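You operate a simulated robot arm through the tools that you are given. There is no shell and no other tool. Be economical: measure what you need, move in short steps, check, and stop when the job is done.

Carry out the task below with a simulated robot arm. There is one attempt and no reset: what you move stays moved.

Task
Trim the gauge true on the 35 mm gold roller.
Fine: close the jaw on it and turn the trim dial till the display shows its size; then open the jaw and put the roller back; leave the other gold rollers be.

Only the result counts: the job must be done as asked and must still hold three seconds after the hand-in. Knocking over, shifting, dropping, spilling or breaking anything else fails it.

Robot
A 7-joint arm with a two-finger parallel gripper, fixed in place. Base frame: the origin is at the foot of the arm, x ahead of it, y to its left, z up; the work surface is at about z = 0.8. Lengths are in m, angles in degrees, forces in N, time in s.
With the tool pointing down near the work surface it reaches from about 0.3 to 0.7 m from the base axis. Its first joint turns from -66.0 to 66.0 degrees. Payload 1.57 kg.
The tool frame sits at the grasp point between the pads (the TCP): z along the fingers, y along the line on which they close. The tips reach 0.03 m beyond it. The gripper opens to 0.11 m. The fingers are 0.024 m wide and 0.012 m thick; the gripper's body (0.048 by 0.112 m) begins 0.078 m behind the TCP.
Orientation is that of the tool frame in the base frame, as a unit quaternion [w, x, y, z]. With the fingers straight down and closing along the base's y, the tool's x points along the base's -x, its y along +y and its z along -z.

Tools
- The arm moves only by the tool play_rows. Its argument "steps" is a list of rows, each a list of 7 numbers: the shift along the tool's x, y, z in units of 25 mm (1.0 is 25 mm), then the turn, a rotation vector about the tool's x, y, z in units of 4 degrees (1.0 is 4 degrees), then the finger opening in cm, from 0 to 11. In form: [[tx, ty, tz, wx, wy, wz, hand], ...]. A call has 1 to 10 rows; each row shifts and turns the commanded pose from where the row before left it, along the tool's axes as they then stand. A call with a number of a shift or a turn outside -1 to 1 is refused whole. Each row takes 0.2 s and may step no farther than 0.05 m and 8.6 degrees from the row before; otherwise, or with a gripper value out of range, the whole call is refused. A pose out of reach is approached as far as the arm can. The call stops where the force on the tool passes 70 N (or 10 N more than at its start, if that is more) or the arm is blocked; 0.2 s more then pass. The fingers move at their own pace (about 0.108 m/s each) and stop on an object; they squeeze with about 26 N. The grip force told is the motor's: it shows also when the fingers shut on nothing. Time passes only in rows, and 0.2 s behind the last, so rows that do not move let the fingers close. The reply holds the time, the measured pose of the TCP, the force on the tool along the base axes, the opening and the grip force, in the units named above and with some noise, with the torque about the TCP (base axes, N m) and any sound that the robot's microphone picked up.
- Cameras (640 x 400 px; columns grow to the right, rows downward): "scene" is fixed at [0.1617, -0.395, 1.3955]; the picture's right is [0.77, -0.64, 0.00], its down [-0.42, -0.50, -0.75] and it looks along [0.48, 0.58, -0.66] (base axes); focal length 355 px, centre (320, 200). "wrist" rides on the gripper at [0.07, 0.016, -0.141] in the tool frame; the picture's right is [-0.23, 0.97, 0.00], its down [-0.86, -0.20, -0.48] and it looks along [-0.47, -0.11, 0.88] (tool axes); focal length 222 px, centre (320, 200). There is no depth. A picture from a camera that has moved, and an enlarged one, comes with that camera's place and axes in the base frame and with its lens.
- get_image(camera): a new picture of that camera. It takes no simulated time.
- enlarge(camera, box): a new picture of the part [left, top, right, bottom] of that camera's present view, enlarged. It takes no simulated time.
- finish_job(): hands the job in; it is judged then, once.

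Go step by step. Nothing tells you positions but the pictures and the camera data: compare them with the known pose of the tool, close in by small moves and look again before you grip or let go. The budget is 120 turns and 64 pictures, counting those below and the enlarged ones. Unless the task says otherwise, let go and move clear before handing in, and close with one line.

The tools are called after ">>>" as name(argument=value, ...) on one line, values as JSON. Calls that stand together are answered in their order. play_rows: Moves the arm, as the interface text tells. Its arguments: {"type":"object","properties":{"steps":{"type":"array","items":{"type":"array","items":{"type":"number"}}}},"required":["steps"]} The other tools are called the same way: get_image (camera) takes a picture; enlarge (camera, box) takes an enlarged picture of a part of a camera's view; finish_job () hands the job in.

At the start:

```text
t: 0.0
tcp_pos: [0.441, 0.0058, 1.0759]
ee_rot: [0.0, 0.0, 1.0, 0.0]
contact_force: [-0.7, 0.5, 0.2]
torque: [0.01, 0.03, 0.0]
width: 0.1099
grasp_force: 0.0
```

scene: 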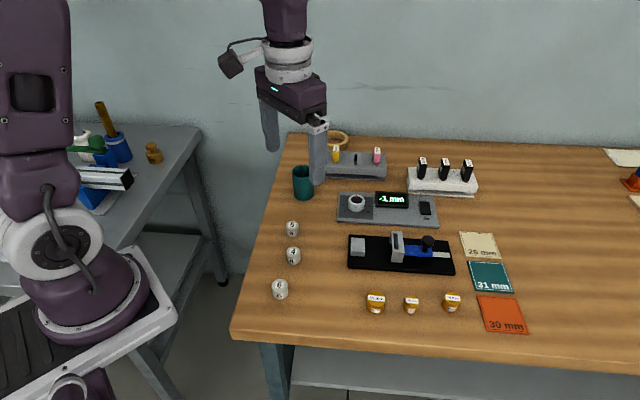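
wrist: 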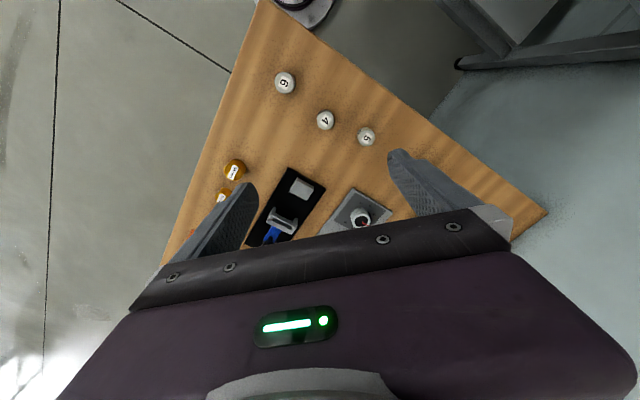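

I see a gauge with a display, a jaw device with a blue slide and black knob, and three gold rollers near the front edge. I'll enlarge these to read labels.

>>> enlarge(camera="scene", box=[340, 270, 480, 340])

>>> enlarge(camera="scene", box=[320, 180, 480, 280])

>>> enlarge(camera="scene", box=[260, 120, 500, 270])

```text
4.57 times, centred on (410, 305) of scene
camera zoom: at [0.1617, -0.395, 1.3955], right [0.77, -0.64, 0.0], down [-0.42, -0.5, -0.75], along [0.48, 0.58, -0.66], focal length 1623 px, centre (-91, -280)
```

zoom: 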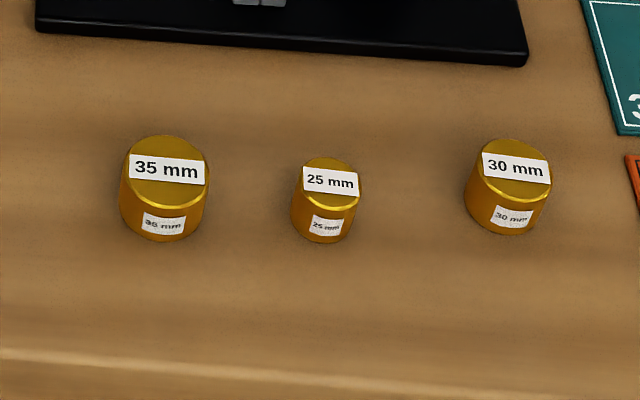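

```text
4.00 times, centred on (400, 230) of scene
camera zoom: at [0.1617, -0.395, 1.3955], right [0.77, -0.64, 0.0], down [-0.42, -0.5, -0.75], along [0.48, 0.58, -0.66], focal length 1420 px, centre (0, 80)
```

zoom: 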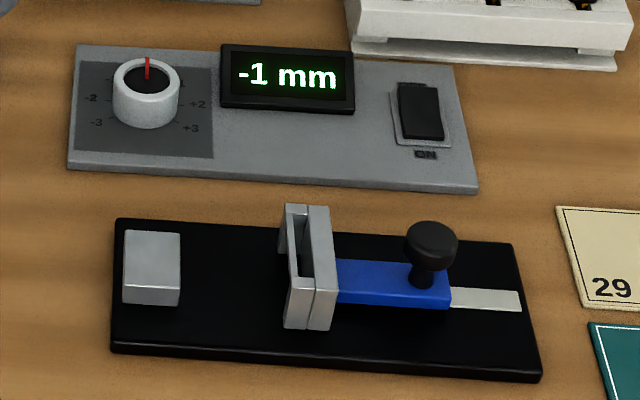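

```text
2.67 times, centred on (380, 195) of scene
camera zoom: at [0.1617, -0.395, 1.3955], right [0.77, -0.64, 0.0], down [-0.42, -0.5, -0.75], along [0.48, 0.58, -0.66], focal length 947 px, centre (160, 213)
```

zoom: 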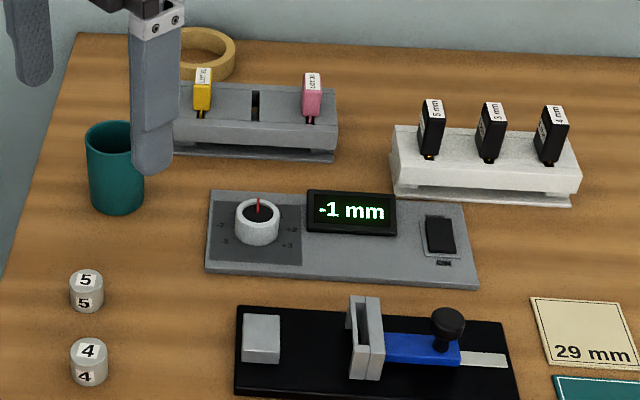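

The rollers are labelled, and the 35 mm one is at the left of the row. The dial, display and jaw are visible, and I'll look closer at the jaw from the wrist camera.

>>> enlarge(camera="wrist", box=[220, 150, 380, 250])

>>> play_rows(steps=[[-1, -1, 1, 0, 0, 0, 11], [-1, -1, 1, 0, 0, 0, 11], [-1, -1, 1, 0, 0, 0, 11], [-1, -1, 0, 0, 0, 0, 11], [0, 0, 0, 0, 0, 0, 11]])

>>> get_image(camera="wrist")

```text
4.00 times, centred on (300, 200) of wrist
camera zoom: at [0.3711, 0.0224, 1.2193], right [0.23, 0.97, 0.0], down [0.86, -0.2, 0.48], along [0.47, -0.11, -0.88], focal length 888 px, centre (400, 200)
```

zoom: 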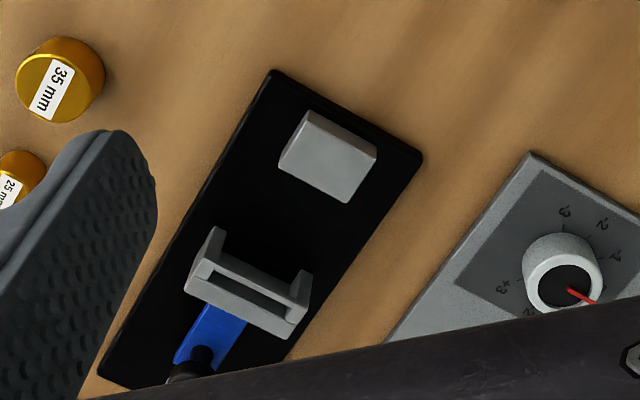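

```text
t: 1.2
tcp_pos: [0.5421, -0.0919, 1.0029]
ee_rot: [0.0, 0.0, 1.0, 0.0]
contact_force: [0.1, 1.0, 0.6]
torque: [0.01, 0.0, 0.0]
width: 0.1097
grasp_force: 0.1
```

```text
57 pictures are left
camera wrist: at [0.4719, -0.0773, 1.1444], right [0.23, 0.97, 0.0], down [0.86, -0.2, 0.48], along [0.47, -0.11, -0.88], focal length 222 px, centre (320, 200)
```

wrist: 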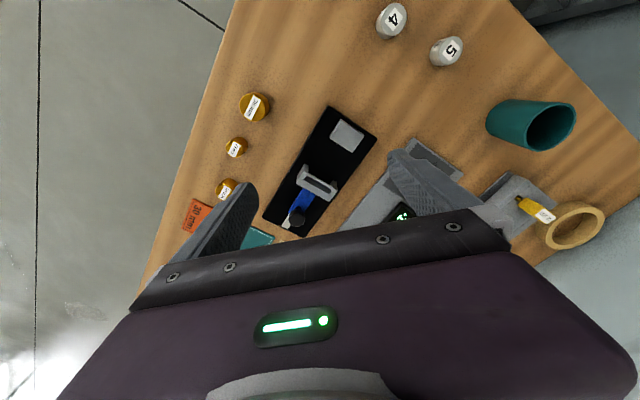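

The jaw is a U-shaped slider facing a fixed block, and its axis runs about -45° in the base frame, roughly x+y=0.495. I'll turn the tool 45° so the fingers close across that axis, and look again.

>>> play_rows(steps=[[0.2, -0.2, 0.2, 0, 0, 1, 8], [0.2, -0.2, 0.2, 0, 0, 1, 8], [0.2, -0.2, 0.2, 0, 0, 1, 8], [0, 0, 0.2, 0, 0, 1, 8], [0, 0, 0.2, 0, 0, 1, 8], [0, 0, 0.2, 0, 0, 1, 8], [0, 0, 0.2, 0, 0, 1, 8], [0, 0, 0.2, 0, 0, 1, 8], [0, 0, 0.2, 0, 0, 1, 8], [0, 0, 0.2, 0, 0, 1, 8]])

>>> play_rows(steps=[[0, 0, 0, 0, 0, 1, 6], [0, 0, 0, 0, 0, 0.25, 6], [0, 0, 0, 0, 0, 0, 6]])

```text
t: 3.4
tcp_pos: [0.5268, -0.1069, 0.9524]
ee_rot: [0.0, 0.344, 0.939, 0.0]
contact_force: [0.1, -0.1, 0.2]
torque: [-0.01, -0.02, 0.0]
width: 0.0801
grasp_force: 0.0
```

```text
t: 4.2
tcp_pos: [0.5258, -0.1069, 0.9529]
ee_rot: [0.0, 0.383, 0.924, 0.0]
contact_force: [-0.3, 0.2, 1.0]
torque: [-0.01, 0.0, 0.06]
width: 0.0599
grasp_force: 0.0
```

The tool is aligned at 45°. Next I'll move above my estimate of the 35 mm roller (0.486, -0.170) and check with the pictures.

>>> play_rows(steps=[[-0.22, -0.98, 0, 0, 0, 0, 6], [-0.22, -0.98, 0, 0, 0, 0, 6], [-0.22, -0.97, 0, 0, 0, 0, 6], [0, 0, 1, 0, 0, 0, 6], [0, 0, 0.6, 0, 0, 0, 6], [0, 0, 0, 0, 0, 0, 6]])

>>> get_image(camera="wrist")

>>> enlarge(camera="scene", box=[320, 220, 480, 320])

```text
t: 5.6
tcp_pos: [0.4849, -0.1724, 0.9122]
ee_rot: [0.0, 0.382, 0.924, 0.0]
contact_force: [0.2, -0.8, -0.2]
torque: [0.0, 0.03, 0.0]
width: 0.0599
grasp_force: 0.1
```

```text
56 pictures are left
camera wrist: at [0.4464, -0.1116, 1.0544], right [0.85, 0.53, 0.0], down [0.46, -0.75, 0.48], along [0.25, -0.41, -0.88], focal length 222 px, centre (320, 200)
```

wrist: 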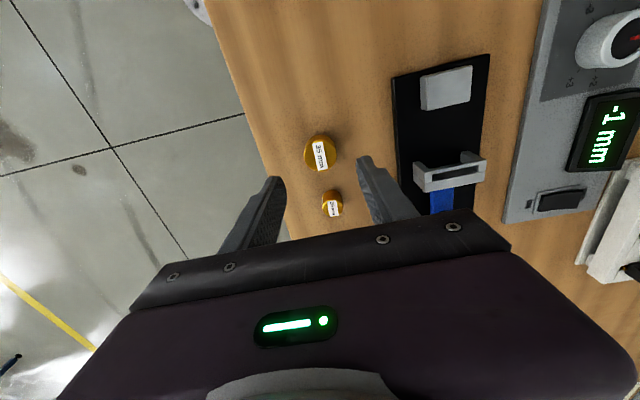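

```text
4.00 times, centred on (400, 270) of scene
camera zoom: at [0.1617, -0.395, 1.3955], right [0.77, -0.64, 0.0], down [-0.42, -0.5, -0.75], along [0.48, 0.58, -0.66], focal length 1420 px, centre (0, -80)
```

zoom: 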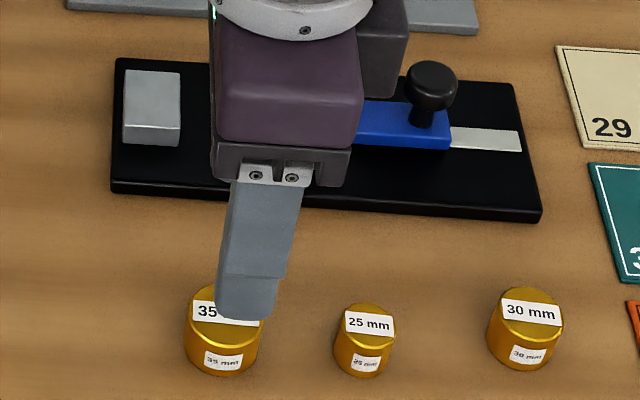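

Both cameras put the roller at about (0.484, -0.170), almost under the TCP. I'll come down to just above it and check.

>>> play_rows(steps=[[0.1, 0.04, 0.7, 0, 0, 0, 6], [0, 0, 0.7, 0, 0, 0, 6], [0, 0, 0.6, 0, 0, 0, 6], [0, 0, 0, 0, 0, 0, 6]])

>>> enlarge(camera="wrist", box=[220, 120, 420, 245])

>>> enlarge(camera="scene", box=[320, 250, 432, 320])

```text
t: 6.6
tcp_pos: [0.4842, -0.1694, 0.8624]
ee_rot: [0.0, 0.383, 0.924, 0.0]
contact_force: [-0.6, 0.7, 0.2]
torque: [-0.02, -0.01, 0.02]
width: 0.06
grasp_force: 0.1
```

```text
3.20 times, centred on (320, 182) of wrist
camera zoom: at [0.446, -0.108, 1.0042], right [0.85, 0.53, 0.0], down [0.46, -0.75, 0.48], along [0.25, -0.41, -0.88], focal length 711 px, centre (320, 256)
```

zoom: 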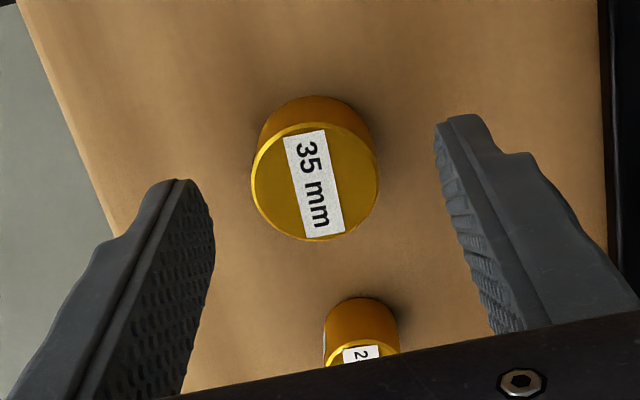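

```text
5.71 times, centred on (376, 285) of scene
camera zoom: at [0.1617, -0.395, 1.3955], right [0.77, -0.64, 0.0], down [-0.42, -0.5, -0.75], along [0.48, 0.58, -0.66], focal length 2029 px, centre (0, -286)
```

zoom: 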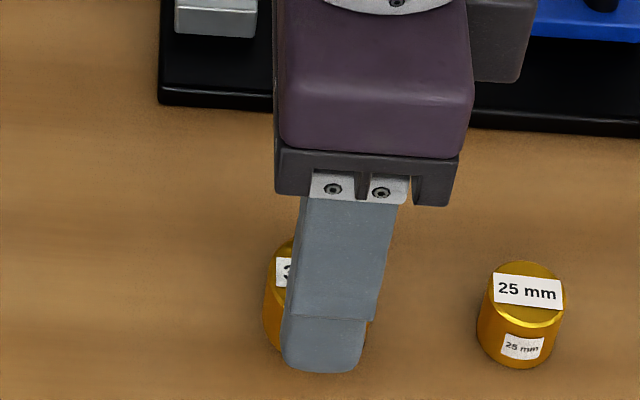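

The roller is centred between the fingers, with its top at about z 0.8245. I'll lower to z≈0.836, close, and lift a little.

>>> play_rows(steps=[[-0.05, -0.09, 0.5, 0, 0, 0, 6], [0, 0, 0.55, 0, 0, 0, 6], [0, 0, 0, 0, 0, 0, 6], [0, 0, 0, 0, 0, 0, 3], [0, 0, 0, 0, 0, 0, 3], [0, 0, 0, 0, 0, 0, 3]])

```text
t: 8.0
tcp_pos: [0.4835, -0.1716, 0.8362]
ee_rot: [0.0, 0.382, 0.924, 0.0]
contact_force: [1.2, -0.3, -0.2]
torque: [0.02, -0.02, -0.01]
width: 0.0345
grasp_force: 25.9
```

The roller is gripped at 34.5 mm. I'll lift it and carry it over the gap between block and jaw.

>>> play_rows(steps=[[0, 0, -0.9, 0, 0, 0, 3], [0, 0, -1, 0, 0, 0, 3], [0, 0, -1, 0, 0, 0, 3], [-0.03, 1, 0, 0, 0, 0, 3], [-0.03, 1, 0, 0, 0, 0, 3], [-0.03, 1, 0, 0, 0, 0, 3], [-0.03, 1, 0, 0, 0, 0, 3], [-0.03, 1, 0, 0, 0, 0, 3], [0, 0.18, 0, 0, 0, 0, 3], [0, 0, 0, 0, 0, 0, 3]])

>>> get_image(camera="wrist")

>>> enlarge(camera="scene", box=[320, 180, 480, 280])

```text
t: 10.2
tcp_pos: [0.5769, -0.0826, 0.9108]
ee_rot: [0.0, 0.382, 0.924, -0.001]
contact_force: [-0.6, 0.0, 0.2]
torque: [0.0, 0.03, 0.04]
width: 0.0296
grasp_force: 0.1
```

```text
52 pictures are left
camera wrist: at [0.5379, -0.0209, 1.0514], right [0.85, 0.53, 0.0], down [0.46, -0.75, 0.48], along [0.25, -0.41, -0.88], focal length 222 px, centre (320, 200)
```

wrist: 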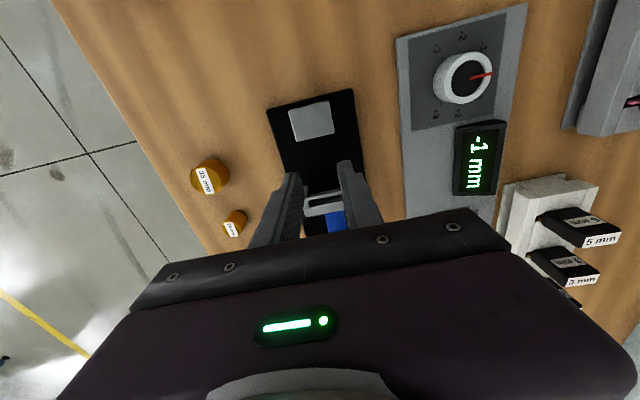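

```text
4.00 times, centred on (400, 230) of scene
camera zoom: at [0.1617, -0.395, 1.3955], right [0.77, -0.64, 0.0], down [-0.42, -0.5, -0.75], along [0.48, 0.58, -0.66], focal length 1420 px, centre (0, 80)
```

zoom: 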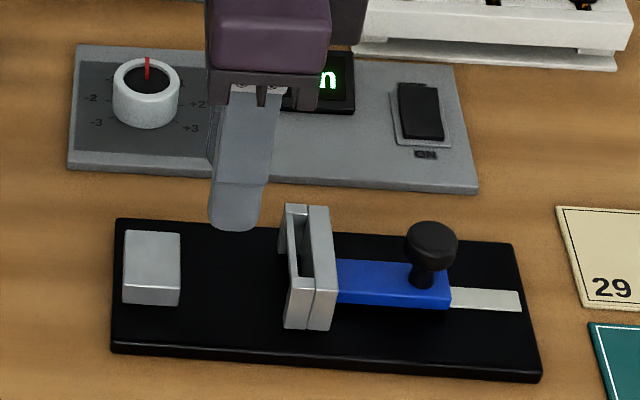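

The roller slipped out during the lift. It seems to be still standing near its spot, so I'll check where it is.

>>> enlarge(camera="scene", box=[340, 270, 480, 340])

>>> enlarge(camera="wrist", box=[160, 130, 320, 230])

```text
4.57 times, centred on (410, 305) of scene
camera zoom: at [0.1617, -0.395, 1.3955], right [0.77, -0.64, 0.0], down [-0.42, -0.5, -0.75], along [0.48, 0.58, -0.66], focal length 1623 px, centre (-91, -280)
```

zoom: 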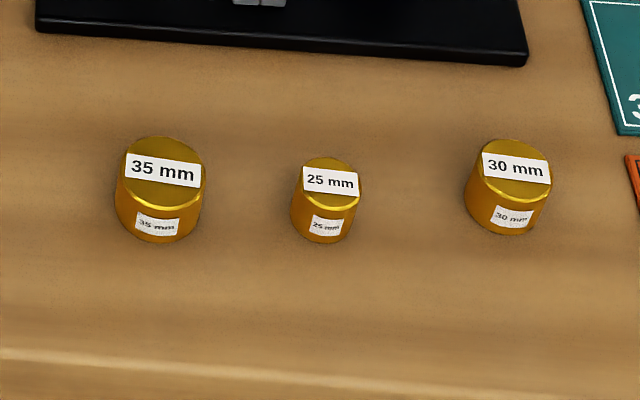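

```text
4.00 times, centred on (240, 180) of wrist
camera zoom: at [0.5379, -0.0209, 1.0514], right [0.85, 0.53, 0.0], down [0.46, -0.75, 0.48], along [0.25, -0.41, -0.88], focal length 888 px, centre (640, 280)
```

zoom: 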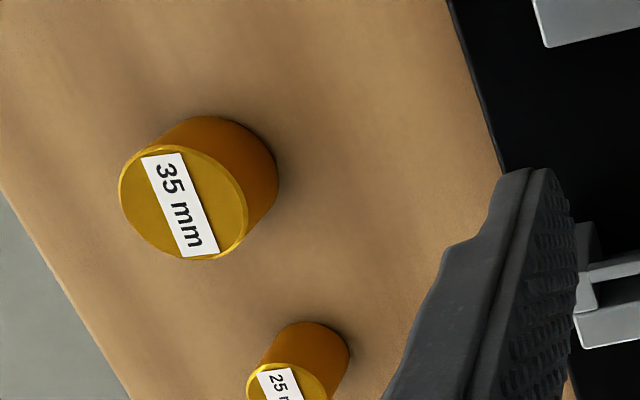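

The roller is still upright, moved about 2 mm toward the block end. I'll go back and grip it deeper, with a full-close command and a slow lift.

>>> play_rows(steps=[[0.04, -1, 0, 0, 0, 0, 6], [0.04, -1, 0, 0, 0, 0, 6], [0.04, -1, 0, 0, 0, 0, 6], [0.04, -1, 0, 0, 0, 0, 6], [0.04, -1, 0, 0, 0, 0, 6], [0, -0.17, 0, 0, 0, 0, 6], [0, 0, 1, 0, 0, 0, 6], [0, 0, 0.9, 0, 0, 0, 6], [0, 0, 0, 0, 0, 0, 6]])

>>> enlarge(camera="wrist", box=[220, 120, 420, 245])

```text
t: 12.2
tcp_pos: [0.484, -0.1703, 0.8599]
ee_rot: [0.0, 0.382, 0.924, 0.0]
contact_force: [-0.9, -0.6, 0.7]
torque: [-0.01, -0.02, 0.02]
width: 0.0602
grasp_force: 0.1
```

```text
3.20 times, centred on (320, 182) of wrist
camera zoom: at [0.4451, -0.1098, 1.0024], right [0.85, 0.53, 0.0], down [0.46, -0.75, 0.48], along [0.25, -0.41, -0.88], focal length 711 px, centre (320, 256)
```

zoom: 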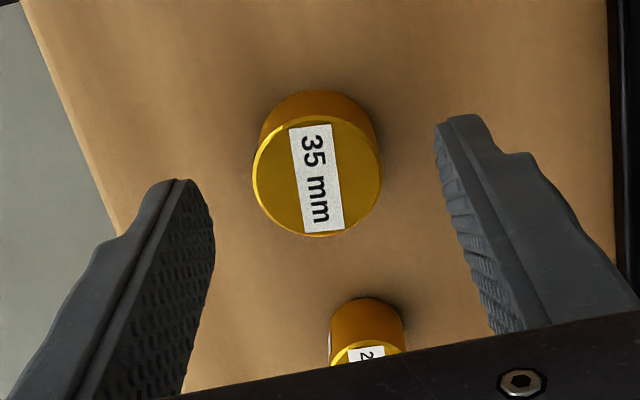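

It's centred well enough along the row, with a small correction across. I'll lower to about z 0.8335, squeeze fully, and lift very slowly to check the hold.

>>> play_rows(steps=[[0, -0.08, 0.5, 0, 0, 0, 6], [0, 0, 0.45, 0, 0, 0, 6], [0, 0, 0.11, 0, 0, 0, 6], [0, 0, 0, 0, 0, 0, 0], [0, 0, 0, 0, 0, 0, 0], [0, 0, 0, 0, 0, 0, 0], [0, 0, 0, 0, 0, 0, 0]])

>>> play_rows(steps=[[0, 0, -0.1, 0, 0, 0, 0], [0, 0, -0.1, 0, 0, 0, 0], [0, 0, -0.1, 0, 0, 0, 0], [0, 0, -0.1, 0, 0, 0, 0], [0, 0, 0, 0, 0, 0, 0]])

>>> enlarge(camera="scene", box=[340, 270, 480, 340])

```text
t: 13.8
tcp_pos: [0.4825, -0.1721, 0.833]
ee_rot: [0.0, 0.382, 0.924, -0.001]
contact_force: [0.9, -1.0, 1.0]
torque: [-0.01, -0.06, -0.03]
width: 0.0345
grasp_force: 26.1
```

```text
t: 15.0
tcp_pos: [0.4819, -0.172, 0.844]
ee_rot: [-0.001, 0.383, 0.924, 0.0]
contact_force: [0.2, -0.7, -2.7]
torque: [0.01, -0.01, 0.0]
width: 0.0346
grasp_force: 25.7
```

```text
4.57 times, centred on (410, 305) of scene
camera zoom: at [0.1617, -0.395, 1.3955], right [0.77, -0.64, 0.0], down [-0.42, -0.5, -0.75], along [0.48, 0.58, -0.66], focal length 1623 px, centre (-91, -280)
```

zoom: 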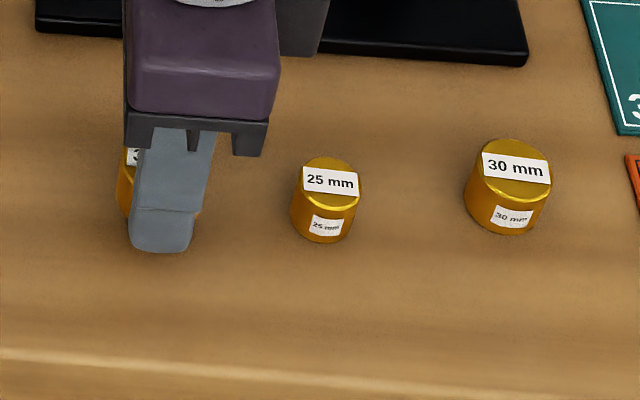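

The tool now carries about 2.7 N, so the roller is held. I'll continue the lift gently.

>>> play_rows(steps=[[0, 0, -0.2, 0, 0, 0, 0], [0, 0, -0.3, 0, 0, 0, 0], [0, 0, -0.3, 0, 0, 0, 0], [0, 0, -0.3, 0, 0, 0, 0], [0, 0, -0.3, 0, 0, 0, 0], [0, 0, -0.3, 0, 0, 0, 0], [0, 0, -0.3, 0, 0, 0, 0], [0, 0, -0.2, 0, 0, 0, 0], [0, 0, 0, 0, 0, 0, 0]])

>>> enlarge(camera="wrist", box=[220, 120, 420, 245])

```text
t: 17.0
tcp_pos: [0.4803, -0.1719, 0.8985]
ee_rot: [0.0, 0.382, 0.924, 0.0]
contact_force: [-0.7, 0.4, -1.3]
torque: [0.03, 0.03, 0.0]
width: 0.0343
grasp_force: 26.1
```

```text
3.20 times, centred on (320, 182) of wrist
camera zoom: at [0.4425, -0.1114, 1.0413], right [0.85, 0.53, 0.0], down [0.46, -0.75, 0.48], along [0.25, -0.41, -0.88], focal length 711 px, centre (320, 256)
```

zoom: 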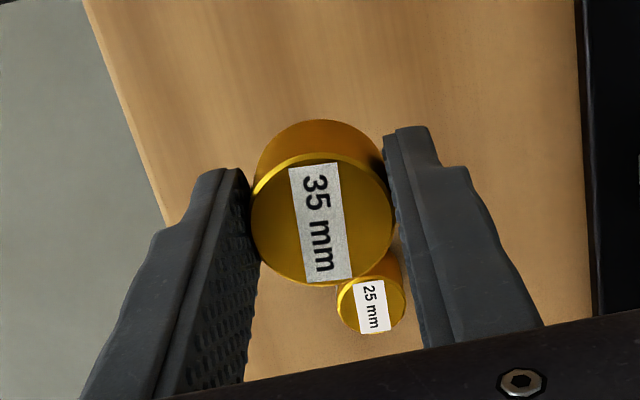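

It's held firmly. I'll carry it slowly over the jaw gap.

>>> play_rows(steps=[[0, 0.3, 0, 0, 0, 0, 0], [-0.03, 0.6, 0, 0, 0, 0, 0], [-0.03, 0.6, 0, 0, 0, 0, 0], [-0.03, 0.6, 0, 0, 0, 0, 0], [-0.03, 0.6, 0, 0, 0, 0, 0], [-0.03, 0.6, 0, 0, 0, 0, 0], [-0.03, 0.6, 0, 0, 0, 0, 0], [-0.03, 0.6, 0, 0, 0, 0, 0], [-0.02, 0.5, 0, 0, 0, 0, 0], [0, 0.28, 0, 0, 0, 0, 0]])

>>> enlarge(camera="wrist", box=[220, 80, 420, 205])

>>> enlarge(camera="scene", box=[320, 180, 480, 280])

```text
t: 19.2
tcp_pos: [0.5791, -0.0831, 0.8992]
ee_rot: [0.0, 0.382, 0.924, 0.0]
contact_force: [-0.9, -0.1, -1.8]
torque: [0.01, 0.02, 0.0]
width: 0.0346
grasp_force: 26.1
```

```text
3.20 times, centred on (320, 142) of wrist
camera zoom: at [0.54, -0.022, 1.0408], right [0.85, 0.53, 0.0], down [0.46, -0.75, 0.48], along [0.25, -0.41, -0.88], focal length 711 px, centre (320, 384)
```

zoom: 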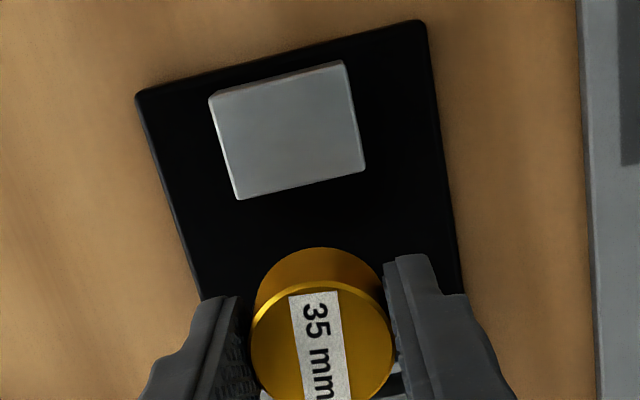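

```text
4.00 times, centred on (400, 230) of scene
camera zoom: at [0.1617, -0.395, 1.3955], right [0.77, -0.64, 0.0], down [-0.42, -0.5, -0.75], along [0.48, 0.58, -0.66], focal length 1420 px, centre (0, 80)
```

zoom: 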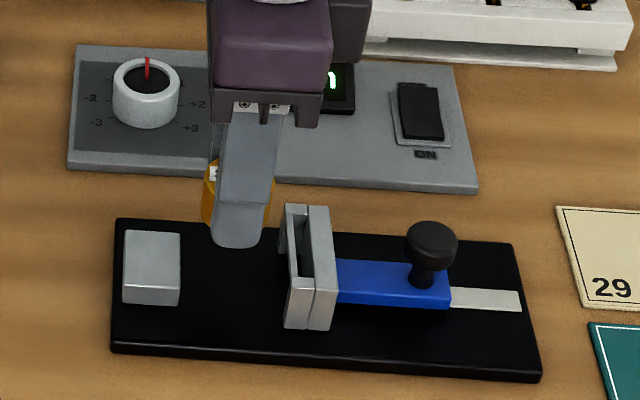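

Block face agrees in both views (about 7 mm clearance for the roller). Now I'll lower it toward the base plate and feel for contact.

>>> play_rows(steps=[[0, -0.03, 0.4, 0, 0, 0, 0], [0, 0, 0.4, 0, 0, 0, 0], [0, 0, 0.4, 0, 0, 0, 0], [0, 0, 0.4, 0, 0, 0, 0], [0, 0, 0.3, 0, 0, 0, 0], [0, 0, 0, 0, 0, 0, 0]])

>>> enlarge(camera="scene", box=[340, 210, 440, 272])

>>> play_rows(steps=[[0, 0, 0.12, 0, 0, 0, 0], [0, 0, 0, 0, 0, 0, 0]])

```text
t: 20.6
tcp_pos: [0.578, -0.0826, 0.8511]
ee_rot: [-0.001, 0.382, 0.924, 0.0]
contact_force: [0.2, 0.1, -1.8]
torque: [0.02, 0.03, 0.01]
width: 0.0347
grasp_force: 25.9
```

```text
6.40 times, centred on (390, 241) of scene
camera zoom: at [0.1617, -0.395, 1.3955], right [0.77, -0.64, 0.0], down [-0.42, -0.5, -0.75], along [0.48, 0.58, -0.66], focal length 2272 px, centre (-128, -62)
```

zoom: 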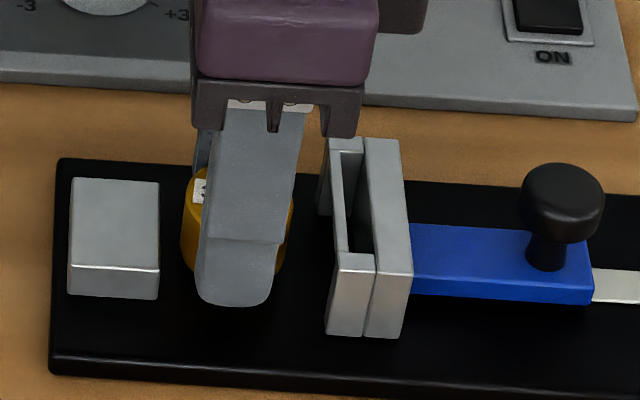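

```text
t: 21.2
tcp_pos: [0.5798, -0.0835, 0.8488]
ee_rot: [0.0, 0.383, 0.924, 0.0]
contact_force: [-0.4, 1.2, -1.8]
torque: [0.0, 0.01, 0.02]
width: 0.0345
grasp_force: 25.7
```

>>> play_rows(steps=[[0, 0, 0.08, 0, 0, 0, 0], [0, 0, 0, 0, 0, 0, 0]])

>>> play_rows(steps=[[0, 0, 0.08, 0, 0, 0, 0], [0, 0, 0, 0, 0, 0, 0]])

>>> play_rows(steps=[[0, 0, 0.08, 0, 0, 0, 0], [0, 0, 0, 0, 0, 0, 0]])

```text
t: 21.8
tcp_pos: [0.5791, -0.0836, 0.8477]
ee_rot: [-0.001, 0.382, 0.924, 0.0]
contact_force: [0.0, 0.5, -2.4]
torque: [0.02, 0.02, 0.02]
width: 0.0344
grasp_force: 26.1
```

```text
t: 22.4
tcp_pos: [0.5792, -0.0831, 0.8462]
ee_rot: [0.0, 0.383, 0.924, 0.0]
contact_force: [-3.4, 2.4, 11.2]
torque: [0.04, 0.14, -0.01]
width: 0.0345
grasp_force: 26.1
```

```text
t: 23.0
tcp_pos: [0.5803, -0.0829, 0.8444]
ee_rot: [0.001, 0.383, 0.924, 0.001]
contact_force: [0.5, 0.5, 19.0]
torque: [0.0, 0.01, 0.0]
width: 0.0346
grasp_force: 26.2
```

The roller is on the plate (force turned upward). I'll ease off, open, and rise straight up.

>>> play_rows(steps=[[0, 0, -0.06, 0, 0, 0, 0], [0, 0, 0, 0, 0, 0, 5], [0, 0, 0, 0, 0, 0, 5], [0, 0, -0.5, 0, 0, 0, 5], [0, 0, -1, 0, 0, 0, 5], [0, 0, -1, 0, 0, 0, 5], [0, 0, -0.5, 0, 0, 0, 5], [0, 0, 0, 0, 0, 0, 5]])

>>> enlarge(camera="wrist", box=[220, 80, 420, 205])

>>> enlarge(camera="scene", box=[340, 210, 440, 272])

```text
t: 24.8
tcp_pos: [0.5796, -0.0838, 0.9212]
ee_rot: [0.0, 0.383, 0.924, 0.0]
contact_force: [0.5, -0.6, 0.3]
torque: [-0.01, 0.0, -0.02]
width: 0.0504
grasp_force: 0.1
```

```text
3.20 times, centred on (320, 142) of wrist
camera zoom: at [0.5413, -0.0226, 1.062], right [0.85, 0.53, 0.0], down [0.46, -0.75, 0.48], along [0.25, -0.41, -0.88], focal length 711 px, centre (320, 384)
```

zoom: 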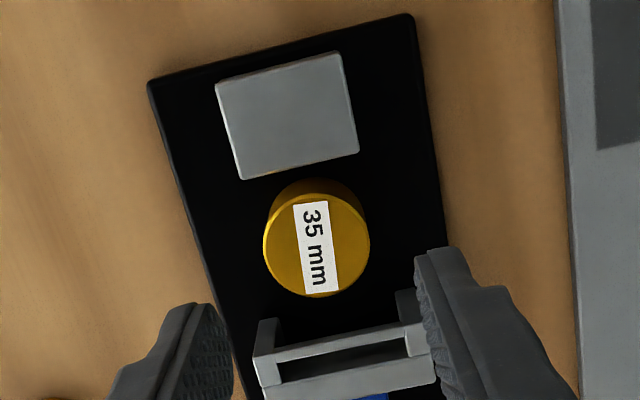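

```text
6.40 times, centred on (390, 241) of scene
camera zoom: at [0.1617, -0.395, 1.3955], right [0.77, -0.64, 0.0], down [-0.42, -0.5, -0.75], along [0.48, 0.58, -0.66], focal length 2272 px, centre (-128, -62)
```

zoom: 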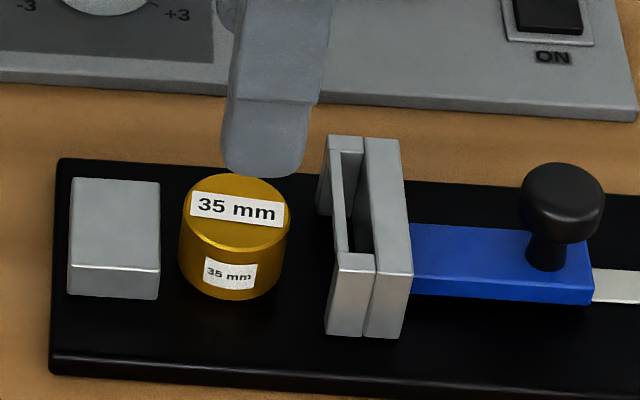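

The roller stands squarely in front of the block. The slide knob computes to about (0.650, -0.156), with its cap at z≈0.851, so I'll move above it.

>>> play_rows(steps=[[-0.8, -0.01, 0, 0, 0, 0, 5], [-0.8, -0.01, 0, 0, 0, 0, 5], [-0.8, -0.01, 0, 0, 0, 0, 5], [-0.8, -0.01, 0, 0, 0, 0, 5], [-0.83, -0.01, 0, 0, 0, 0, 5], [0, 0, 0.8, 0, 0, 0, 5], [0, 0, 0, 0, 0, 0, 5]])

>>> enlarge(camera="wrist", box=[200, 80, 440, 230])

>>> enlarge(camera="scene", box=[360, 190, 480, 265])

```text
t: 26.4
tcp_pos: [0.6503, -0.1564, 0.8993]
ee_rot: [-0.001, 0.383, 0.924, 0.0]
contact_force: [-1.4, -0.4, 0.2]
torque: [-0.02, 0.0, -0.01]
width: 0.05
grasp_force: 0.0
```

```text
2.67 times, centred on (320, 155) of wrist
camera zoom: at [0.6111, -0.0959, 1.0418], right [0.85, 0.53, 0.0], down [0.46, -0.75, 0.48], along [0.25, -0.41, -0.88], focal length 592 px, centre (320, 320)
```

zoom: 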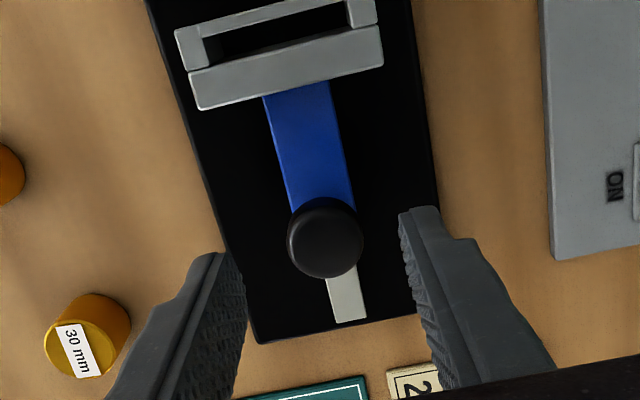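

```text
5.33 times, centred on (420, 228) of scene
camera zoom: at [0.1617, -0.395, 1.3955], right [0.77, -0.64, 0.0], down [-0.42, -0.5, -0.75], along [0.48, 0.58, -0.66], focal length 1894 px, centre (-213, 53)
```

zoom: 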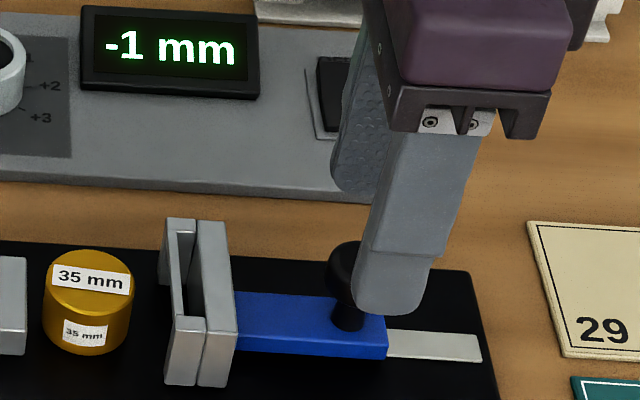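

The knob is nicely between the fingers. I'll lower to z≈0.866 and close on the cap.

>>> play_rows(steps=[[0.08, 0, 0.5, 0, 0, 0, 5], [0, 0, 0.5, 0, 0, 0, 5], [0, 0, 0.33, 0, 0, 0, 5], [0, 0, 0, 0, 0, 0, 1], [0, 0, 0, 0, 0, 0, 1], [0, 0, 0, 0, 0, 0, 1]])

```text
t: 27.8
tcp_pos: [0.6495, -0.1541, 0.8661]
ee_rot: [0.0, 0.382, 0.924, 0.001]
contact_force: [5.7, 3.6, -3.8]
torque: [-0.08, -0.32, 0.05]
width: 0.0253
grasp_force: 36.9
```

The knob is held. I'll slide it toward the block in small steps, watching the force.

>>> play_rows(steps=[[0.2, 0, 0, 0, 0, 0, 1], [0.2, 0, 0, 0, 0, 0, 1], [0.2, 0, 0, 0, 0, 0, 1], [0, 0, 0, 0, 0, 0, 1]])

>>> enlarge(camera="scene", box=[340, 180, 468, 260])

```text
t: 28.8
tcp_pos: [0.6379, -0.1446, 0.8664]
ee_rot: [-0.001, 0.381, 0.924, -0.001]
contact_force: [0.0, 3.8, 2.1]
torque: [-0.01, -0.02, -0.01]
width: 0.025
grasp_force: 37.6
```

```text
5.00 times, centred on (404, 220) of scene
camera zoom: at [0.1616, -0.3949, 1.3956], right [0.77, -0.64, 0.0], down [-0.42, -0.5, -0.75], along [0.48, 0.58, -0.66], focal length 1775 px, centre (-100, 100)
```

zoom: 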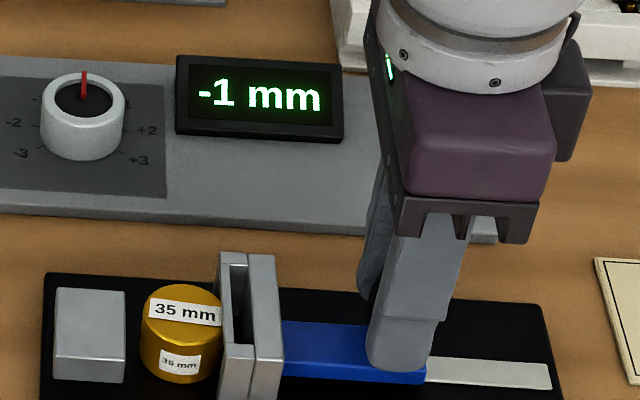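

The slide moves freely and the cheeks are about to reach the roller. Continuing in smaller steps.

>>> play_rows(steps=[[0.15, 0, 0, 0, 0, 0, 1], [0.15, 0, 0, 0, 0, 0, 1], [0, 0, 0, 0, 0, 0, 1]])

>>> enlarge(camera="scene", box=[340, 180, 468, 260])

```text
t: 29.6
tcp_pos: [0.6311, -0.1374, 0.8667]
ee_rot: [0.0, 0.383, 0.924, 0.001]
contact_force: [2.8, 6.4, 3.9]
torque: [0.3, 0.12, 0.01]
width: 0.0251
grasp_force: 36.6
```

```text
5.00 times, centred on (404, 220) of scene
camera zoom: at [0.1617, -0.3948, 1.3956], right [0.77, -0.64, 0.0], down [-0.42, -0.5, -0.75], along [0.48, 0.58, -0.66], focal length 1775 px, centre (-100, 100)
```

zoom: 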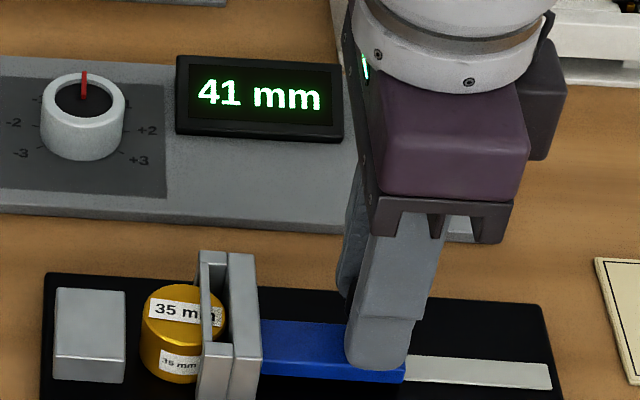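

The display now reads 41 mm, so the gauge is measuring the gap. I'll keep closing until it grips the roller.

>>> play_rows(steps=[[0.12, 0, 0, 0, 0, 0, 1], [0.08, 0, 0, 0, 0, 0, 1], [0, 0, 0, 0, 0, 0, 1]])

>>> enlarge(camera="scene", box=[340, 180, 468, 260])

```text
t: 30.4
tcp_pos: [0.629, -0.1343, 0.8653]
ee_rot: [0.0, 0.383, 0.924, 0.0]
contact_force: [4.4, 6.5, -2.3]
torque: [-0.32, -0.55, 0.0]
width: 0.025
grasp_force: 36.9
```

```text
5.00 times, centred on (404, 220) of scene
camera zoom: at [0.1618, -0.3948, 1.3956], right [0.77, -0.64, 0.0], down [-0.42, -0.5, -0.75], along [0.48, 0.58, -0.66], focal length 1775 px, centre (-100, 100)
```

zoom: 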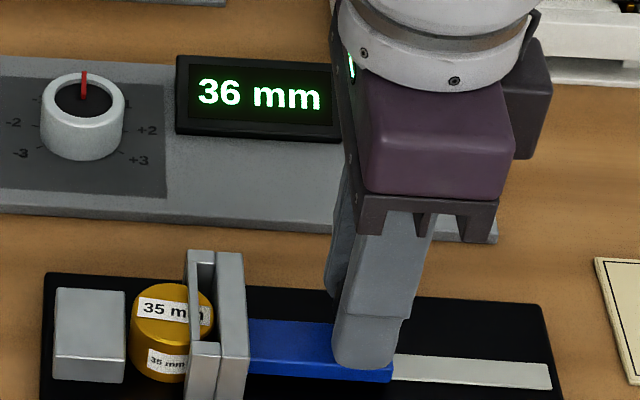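

It reads 36 mm and the roller is moving toward the block. A couple more small steps.

>>> play_rows(steps=[[0.08, 0, 0, 0, 0, 0, 1], [0, 0, 0, 0, 0, 0, 1]])

>>> play_rows(steps=[[0.06, 0, 0, 0, 0, 0, 1], [0, 0, 0, 0, 0, 0, 1]])

>>> enlarge(camera="scene", box=[340, 180, 468, 260])

```text
t: 31.0
tcp_pos: [0.6278, -0.1325, 0.8658]
ee_rot: [0.001, 0.383, 0.924, 0.0]
contact_force: [9.3, 7.3, -7.3]
torque: [0.15, -0.2, 0.05]
width: 0.0252
grasp_force: 36.8
```

```text
t: 31.6
tcp_pos: [0.6271, -0.1325, 0.8665]
ee_rot: [0.002, 0.383, 0.924, 0.0]
contact_force: [23.7, -0.3, -19.0]
torque: [-0.1, -0.51, 0.01]
width: 0.0251
grasp_force: 36.5
```

```text
5.00 times, centred on (404, 220) of scene
camera zoom: at [0.1626, -0.3951, 1.3954], right [0.77, -0.64, 0.0], down [-0.42, -0.5, -0.75], along [0.48, 0.58, -0.66], focal length 1775 px, centre (-100, 100)
```

zoom: 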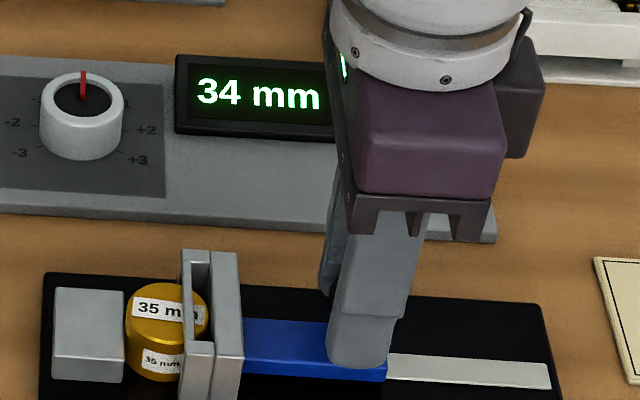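

It reads 34 mm and the force has risen to ~24 N, so the jaw appears closed on the roller. One tiny push will confirm that the reading settles.

>>> play_rows(steps=[[0.04, 0, 0, 0, 0, 0, 1], [0, 0, 0, 0, 0, 0, 1]])

>>> enlarge(camera="scene", box=[340, 180, 468, 260])

```text
t: 32.2
tcp_pos: [0.6268, -0.1315, 0.8664]
ee_rot: [0.003, 0.383, 0.924, 0.0]
contact_force: [26.7, -3.8, -14.2]
torque: [-0.04, -0.38, 0.0]
width: 0.0253
grasp_force: 36.7
```

```text
5.00 times, centred on (404, 220) of scene
camera zoom: at [0.1626, -0.3952, 1.3954], right [0.77, -0.64, 0.0], down [-0.42, -0.5, -0.75], along [0.48, 0.58, -0.66], focal length 1775 px, centre (-100, 100)
```

zoom: 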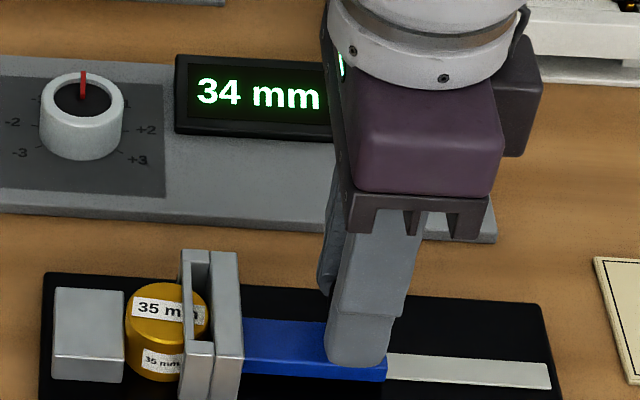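

Reading holds at 34 mm, as expected from the −1 offset. I'll ease the push, let go of the knob, rise, and check that the reading stays.

>>> play_rows(steps=[[-0.05, 0, 0, 0, 0, 0, 1], [0, 0, 0, 0, 0, 0, 5], [0, 0, 0, 0, 0, 0, 5], [0, 0, -0.5, 0, 0, 0, 5], [0, 0, -1, 0, 0, 0, 5], [0, 0, -1, 0, 0, 0, 5], [0, 0, 0, 0, 0, 0, 5]])

>>> enlarge(camera="scene", box=[330, 180, 458, 260])

>>> get_image(camera="wrist")

```text
t: 33.8
tcp_pos: [0.6257, -0.1321, 0.929]
ee_rot: [0.0, 0.383, 0.924, 0.0]
contact_force: [-0.4, 0.2, -0.1]
torque: [-0.01, 0.01, -0.04]
width: 0.0499
grasp_force: 0.1
```

```text
5.00 times, centred on (394, 220) of scene
camera zoom: at [0.1617, -0.395, 1.3955], right [0.77, -0.64, 0.0], down [-0.42, -0.5, -0.75], along [0.48, 0.58, -0.66], focal length 1775 px, centre (-50, 100)
```

zoom: 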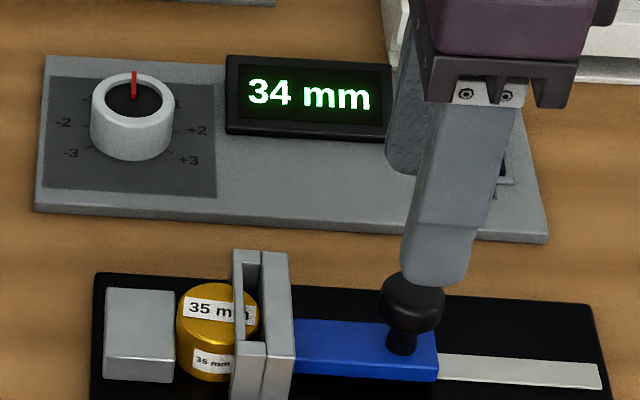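

```text
32 pictures are left
camera wrist: at [0.5864, -0.0705, 1.071], right [0.85, 0.53, 0.0], down [0.46, -0.75, 0.48], along [0.25, -0.41, -0.88], focal length 222 px, centre (320, 200)
```

wrist: 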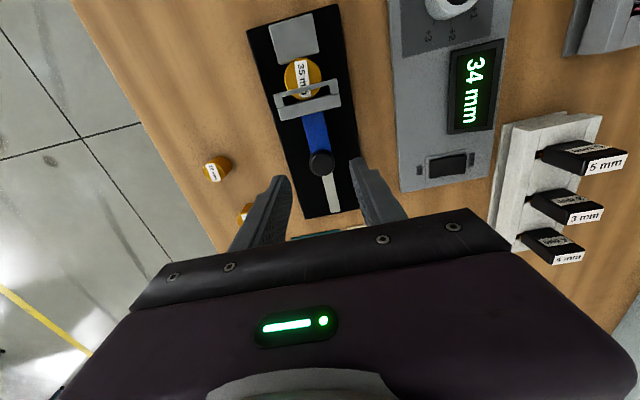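

34 mm stays with the arm clear, and the dial is at about (0.644, 0.047). I'll move above it and look before gripping.

>>> play_rows(steps=[[0.75, 0.92, 0, 0, 0, 0, 7], [0.75, 0.93, 0, 0, 0, 0, 7], [0.75, 0.93, 0, 0, 0, 0, 7], [0.75, 0.93, 0, 0, 0, 0, 7], [0.75, 0.93, 0, 0, 0, 0, 7], [0.8, 0.93, 0, 0, 0, 0, 7], [0, 0, 0, 0, 0, 0, 7]])

>>> enlarge(camera="wrist", box=[200, 90, 440, 240])

>>> enlarge(camera="scene", box=[320, 170, 448, 250])

```text
t: 35.4
tcp_pos: [0.6422, 0.0486, 0.929]
ee_rot: [0.0, 0.383, 0.924, 0.0]
contact_force: [-0.8, 0.0, 0.3]
torque: [0.0, 0.02, -0.02]
width: 0.0698
grasp_force: 0.0
```

```text
2.67 times, centred on (320, 165) of wrist
camera zoom: at [0.6038, 0.1095, 1.0714], right [0.85, 0.53, 0.0], down [0.46, -0.75, 0.48], along [0.25, -0.41, -0.88], focal length 592 px, centre (320, 293)
```

zoom: 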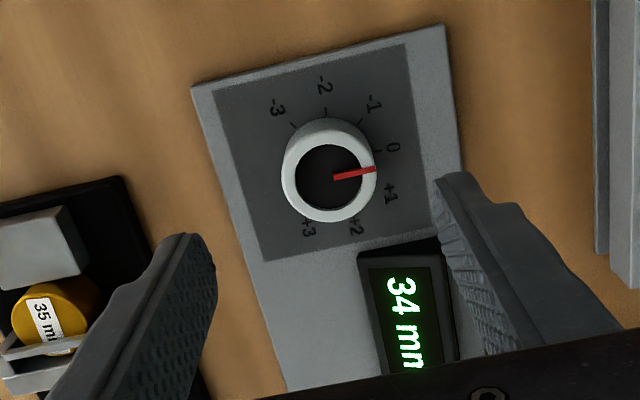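

```text
5.00 times, centred on (384, 210) of scene
camera zoom: at [0.1617, -0.395, 1.3955], right [0.77, -0.64, 0.0], down [-0.42, -0.5, -0.75], along [0.48, 0.58, -0.66], focal length 1775 px, centre (0, 150)
```

zoom: 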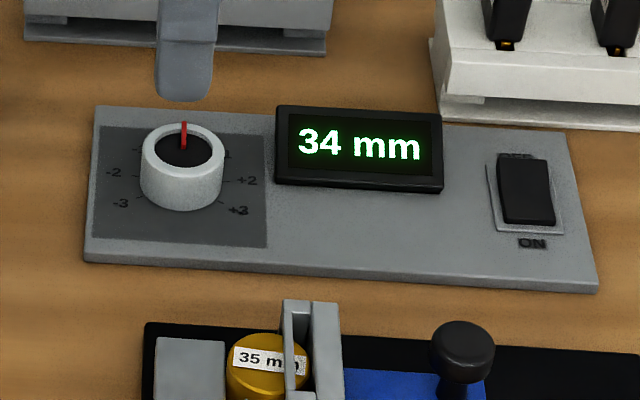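

The dial's top is at z≈0.83, centred at about (0.645, 0.0485), and the scale's + side is clockwise at roughly 40–45° per unit. I'll lower around it, leaving the tips clear of the plate.

>>> play_rows(steps=[[-0.08, 0.08, 0.8, 0, 0, 0, 6.5], [0, 0, 0.8, 0, 0, 0, 6.5], [0, 0, 0.8, 0, 0, 0, 6.5], [0, 0, 0.4, 0, 0, 0, 6.5], [0, 0, 0, 0, 0, 0, 6.5]])

>>> enlarge(camera="scene", box=[320, 170, 448, 250])

>>> enlarge(camera="wrist", box=[200, 90, 440, 240])

```text
t: 36.6
tcp_pos: [0.6473, 0.0476, 0.8595]
ee_rot: [0.001, 0.382, 0.924, 0.0]
contact_force: [-0.3, 0.0, 0.3]
torque: [0.0, -0.02, -0.03]
width: 0.0649
grasp_force: 0.1
```

```text
5.00 times, centred on (384, 210) of scene
camera zoom: at [0.1617, -0.395, 1.3955], right [0.77, -0.64, 0.0], down [-0.42, -0.5, -0.75], along [0.48, 0.58, -0.66], focal length 1775 px, centre (0, 150)
```

zoom: 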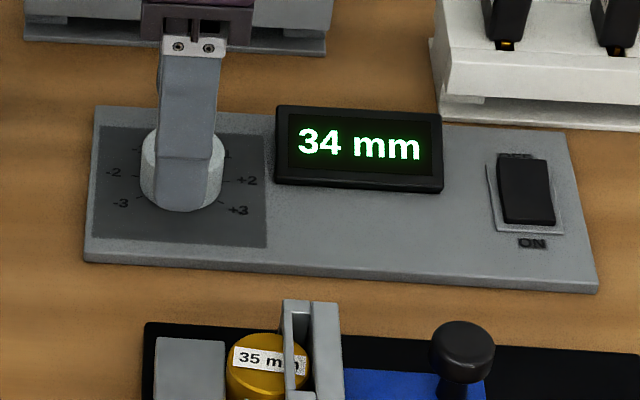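

```text
2.67 times, centred on (320, 165) of wrist
camera zoom: at [0.6084, 0.1096, 1.0007], right [0.85, 0.53, 0.0], down [0.46, -0.75, 0.48], along [0.25, -0.41, -0.88], focal length 592 px, centre (320, 293)
```

zoom: 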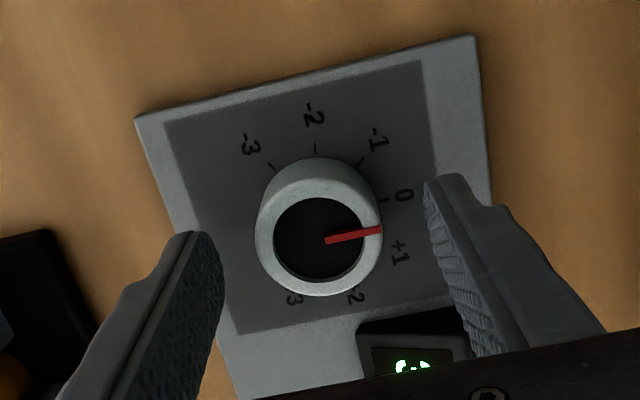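

Nearly centred. I'll shift 3 mm, lower the last bit and close gently on the dial.

>>> play_rows(steps=[[0.12, 0, 0.25, 0, 0, 0, 6.5], [0, 0, 0.25, 0, 0, 0, 6.5], [0, 0, 0, 0, 0, 0, 3], [0, 0, 0, 0, 0, 0, 3], [0, 0, 0, 0, 0, 0, 3]])

```text
t: 37.8
tcp_pos: [0.6462, 0.05, 0.8467]
ee_rot: [-0.001, 0.383, 0.924, 0.0]
contact_force: [3.1, 3.4, -2.3]
torque: [-0.2, 0.11, 0.0]
width: 0.0396
grasp_force: 44.8
```

The dial is gripped (39.6 mm). I'll turn 20° clockwise first and read the display.

>>> play_rows(steps=[[0, 0, 0, 0, 0, 1, 3], [0, 0, 0, 0, 0, 1, 3], [0, 0, 0, 0, 0, 1, 3], [0, 0, 0, 0, 0, 1, 3], [0, 0, 0, 0, 0, 1, 3], [0, 0, 0, 0, 0, 0, 3]])

>>> enlarge(camera="scene", box=[320, 170, 448, 250])

```text
t: 39.2
tcp_pos: [0.6453, 0.05, 0.8462]
ee_rot: [0.001, 0.537, 0.843, 0.001]
contact_force: [21.3, 14.2, -7.7]
torque: [0.0, -0.15, 0.12]
width: 0.0398
grasp_force: 44.5
```

```text
5.00 times, centred on (384, 210) of scene
camera zoom: at [0.1624, -0.3947, 1.3955], right [0.77, -0.64, 0.0], down [-0.42, -0.5, -0.75], along [0.48, 0.58, -0.66], focal length 1775 px, centre (0, 150)
```

zoom: 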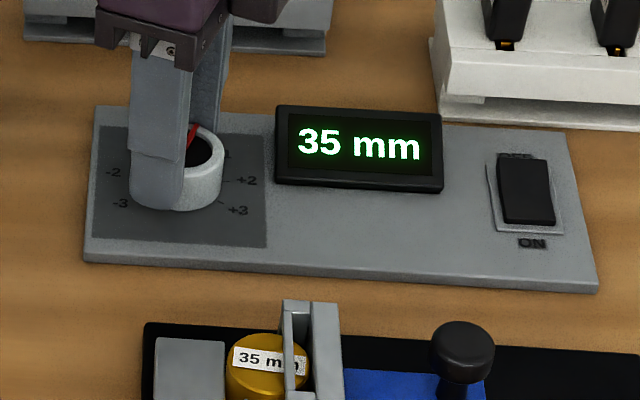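

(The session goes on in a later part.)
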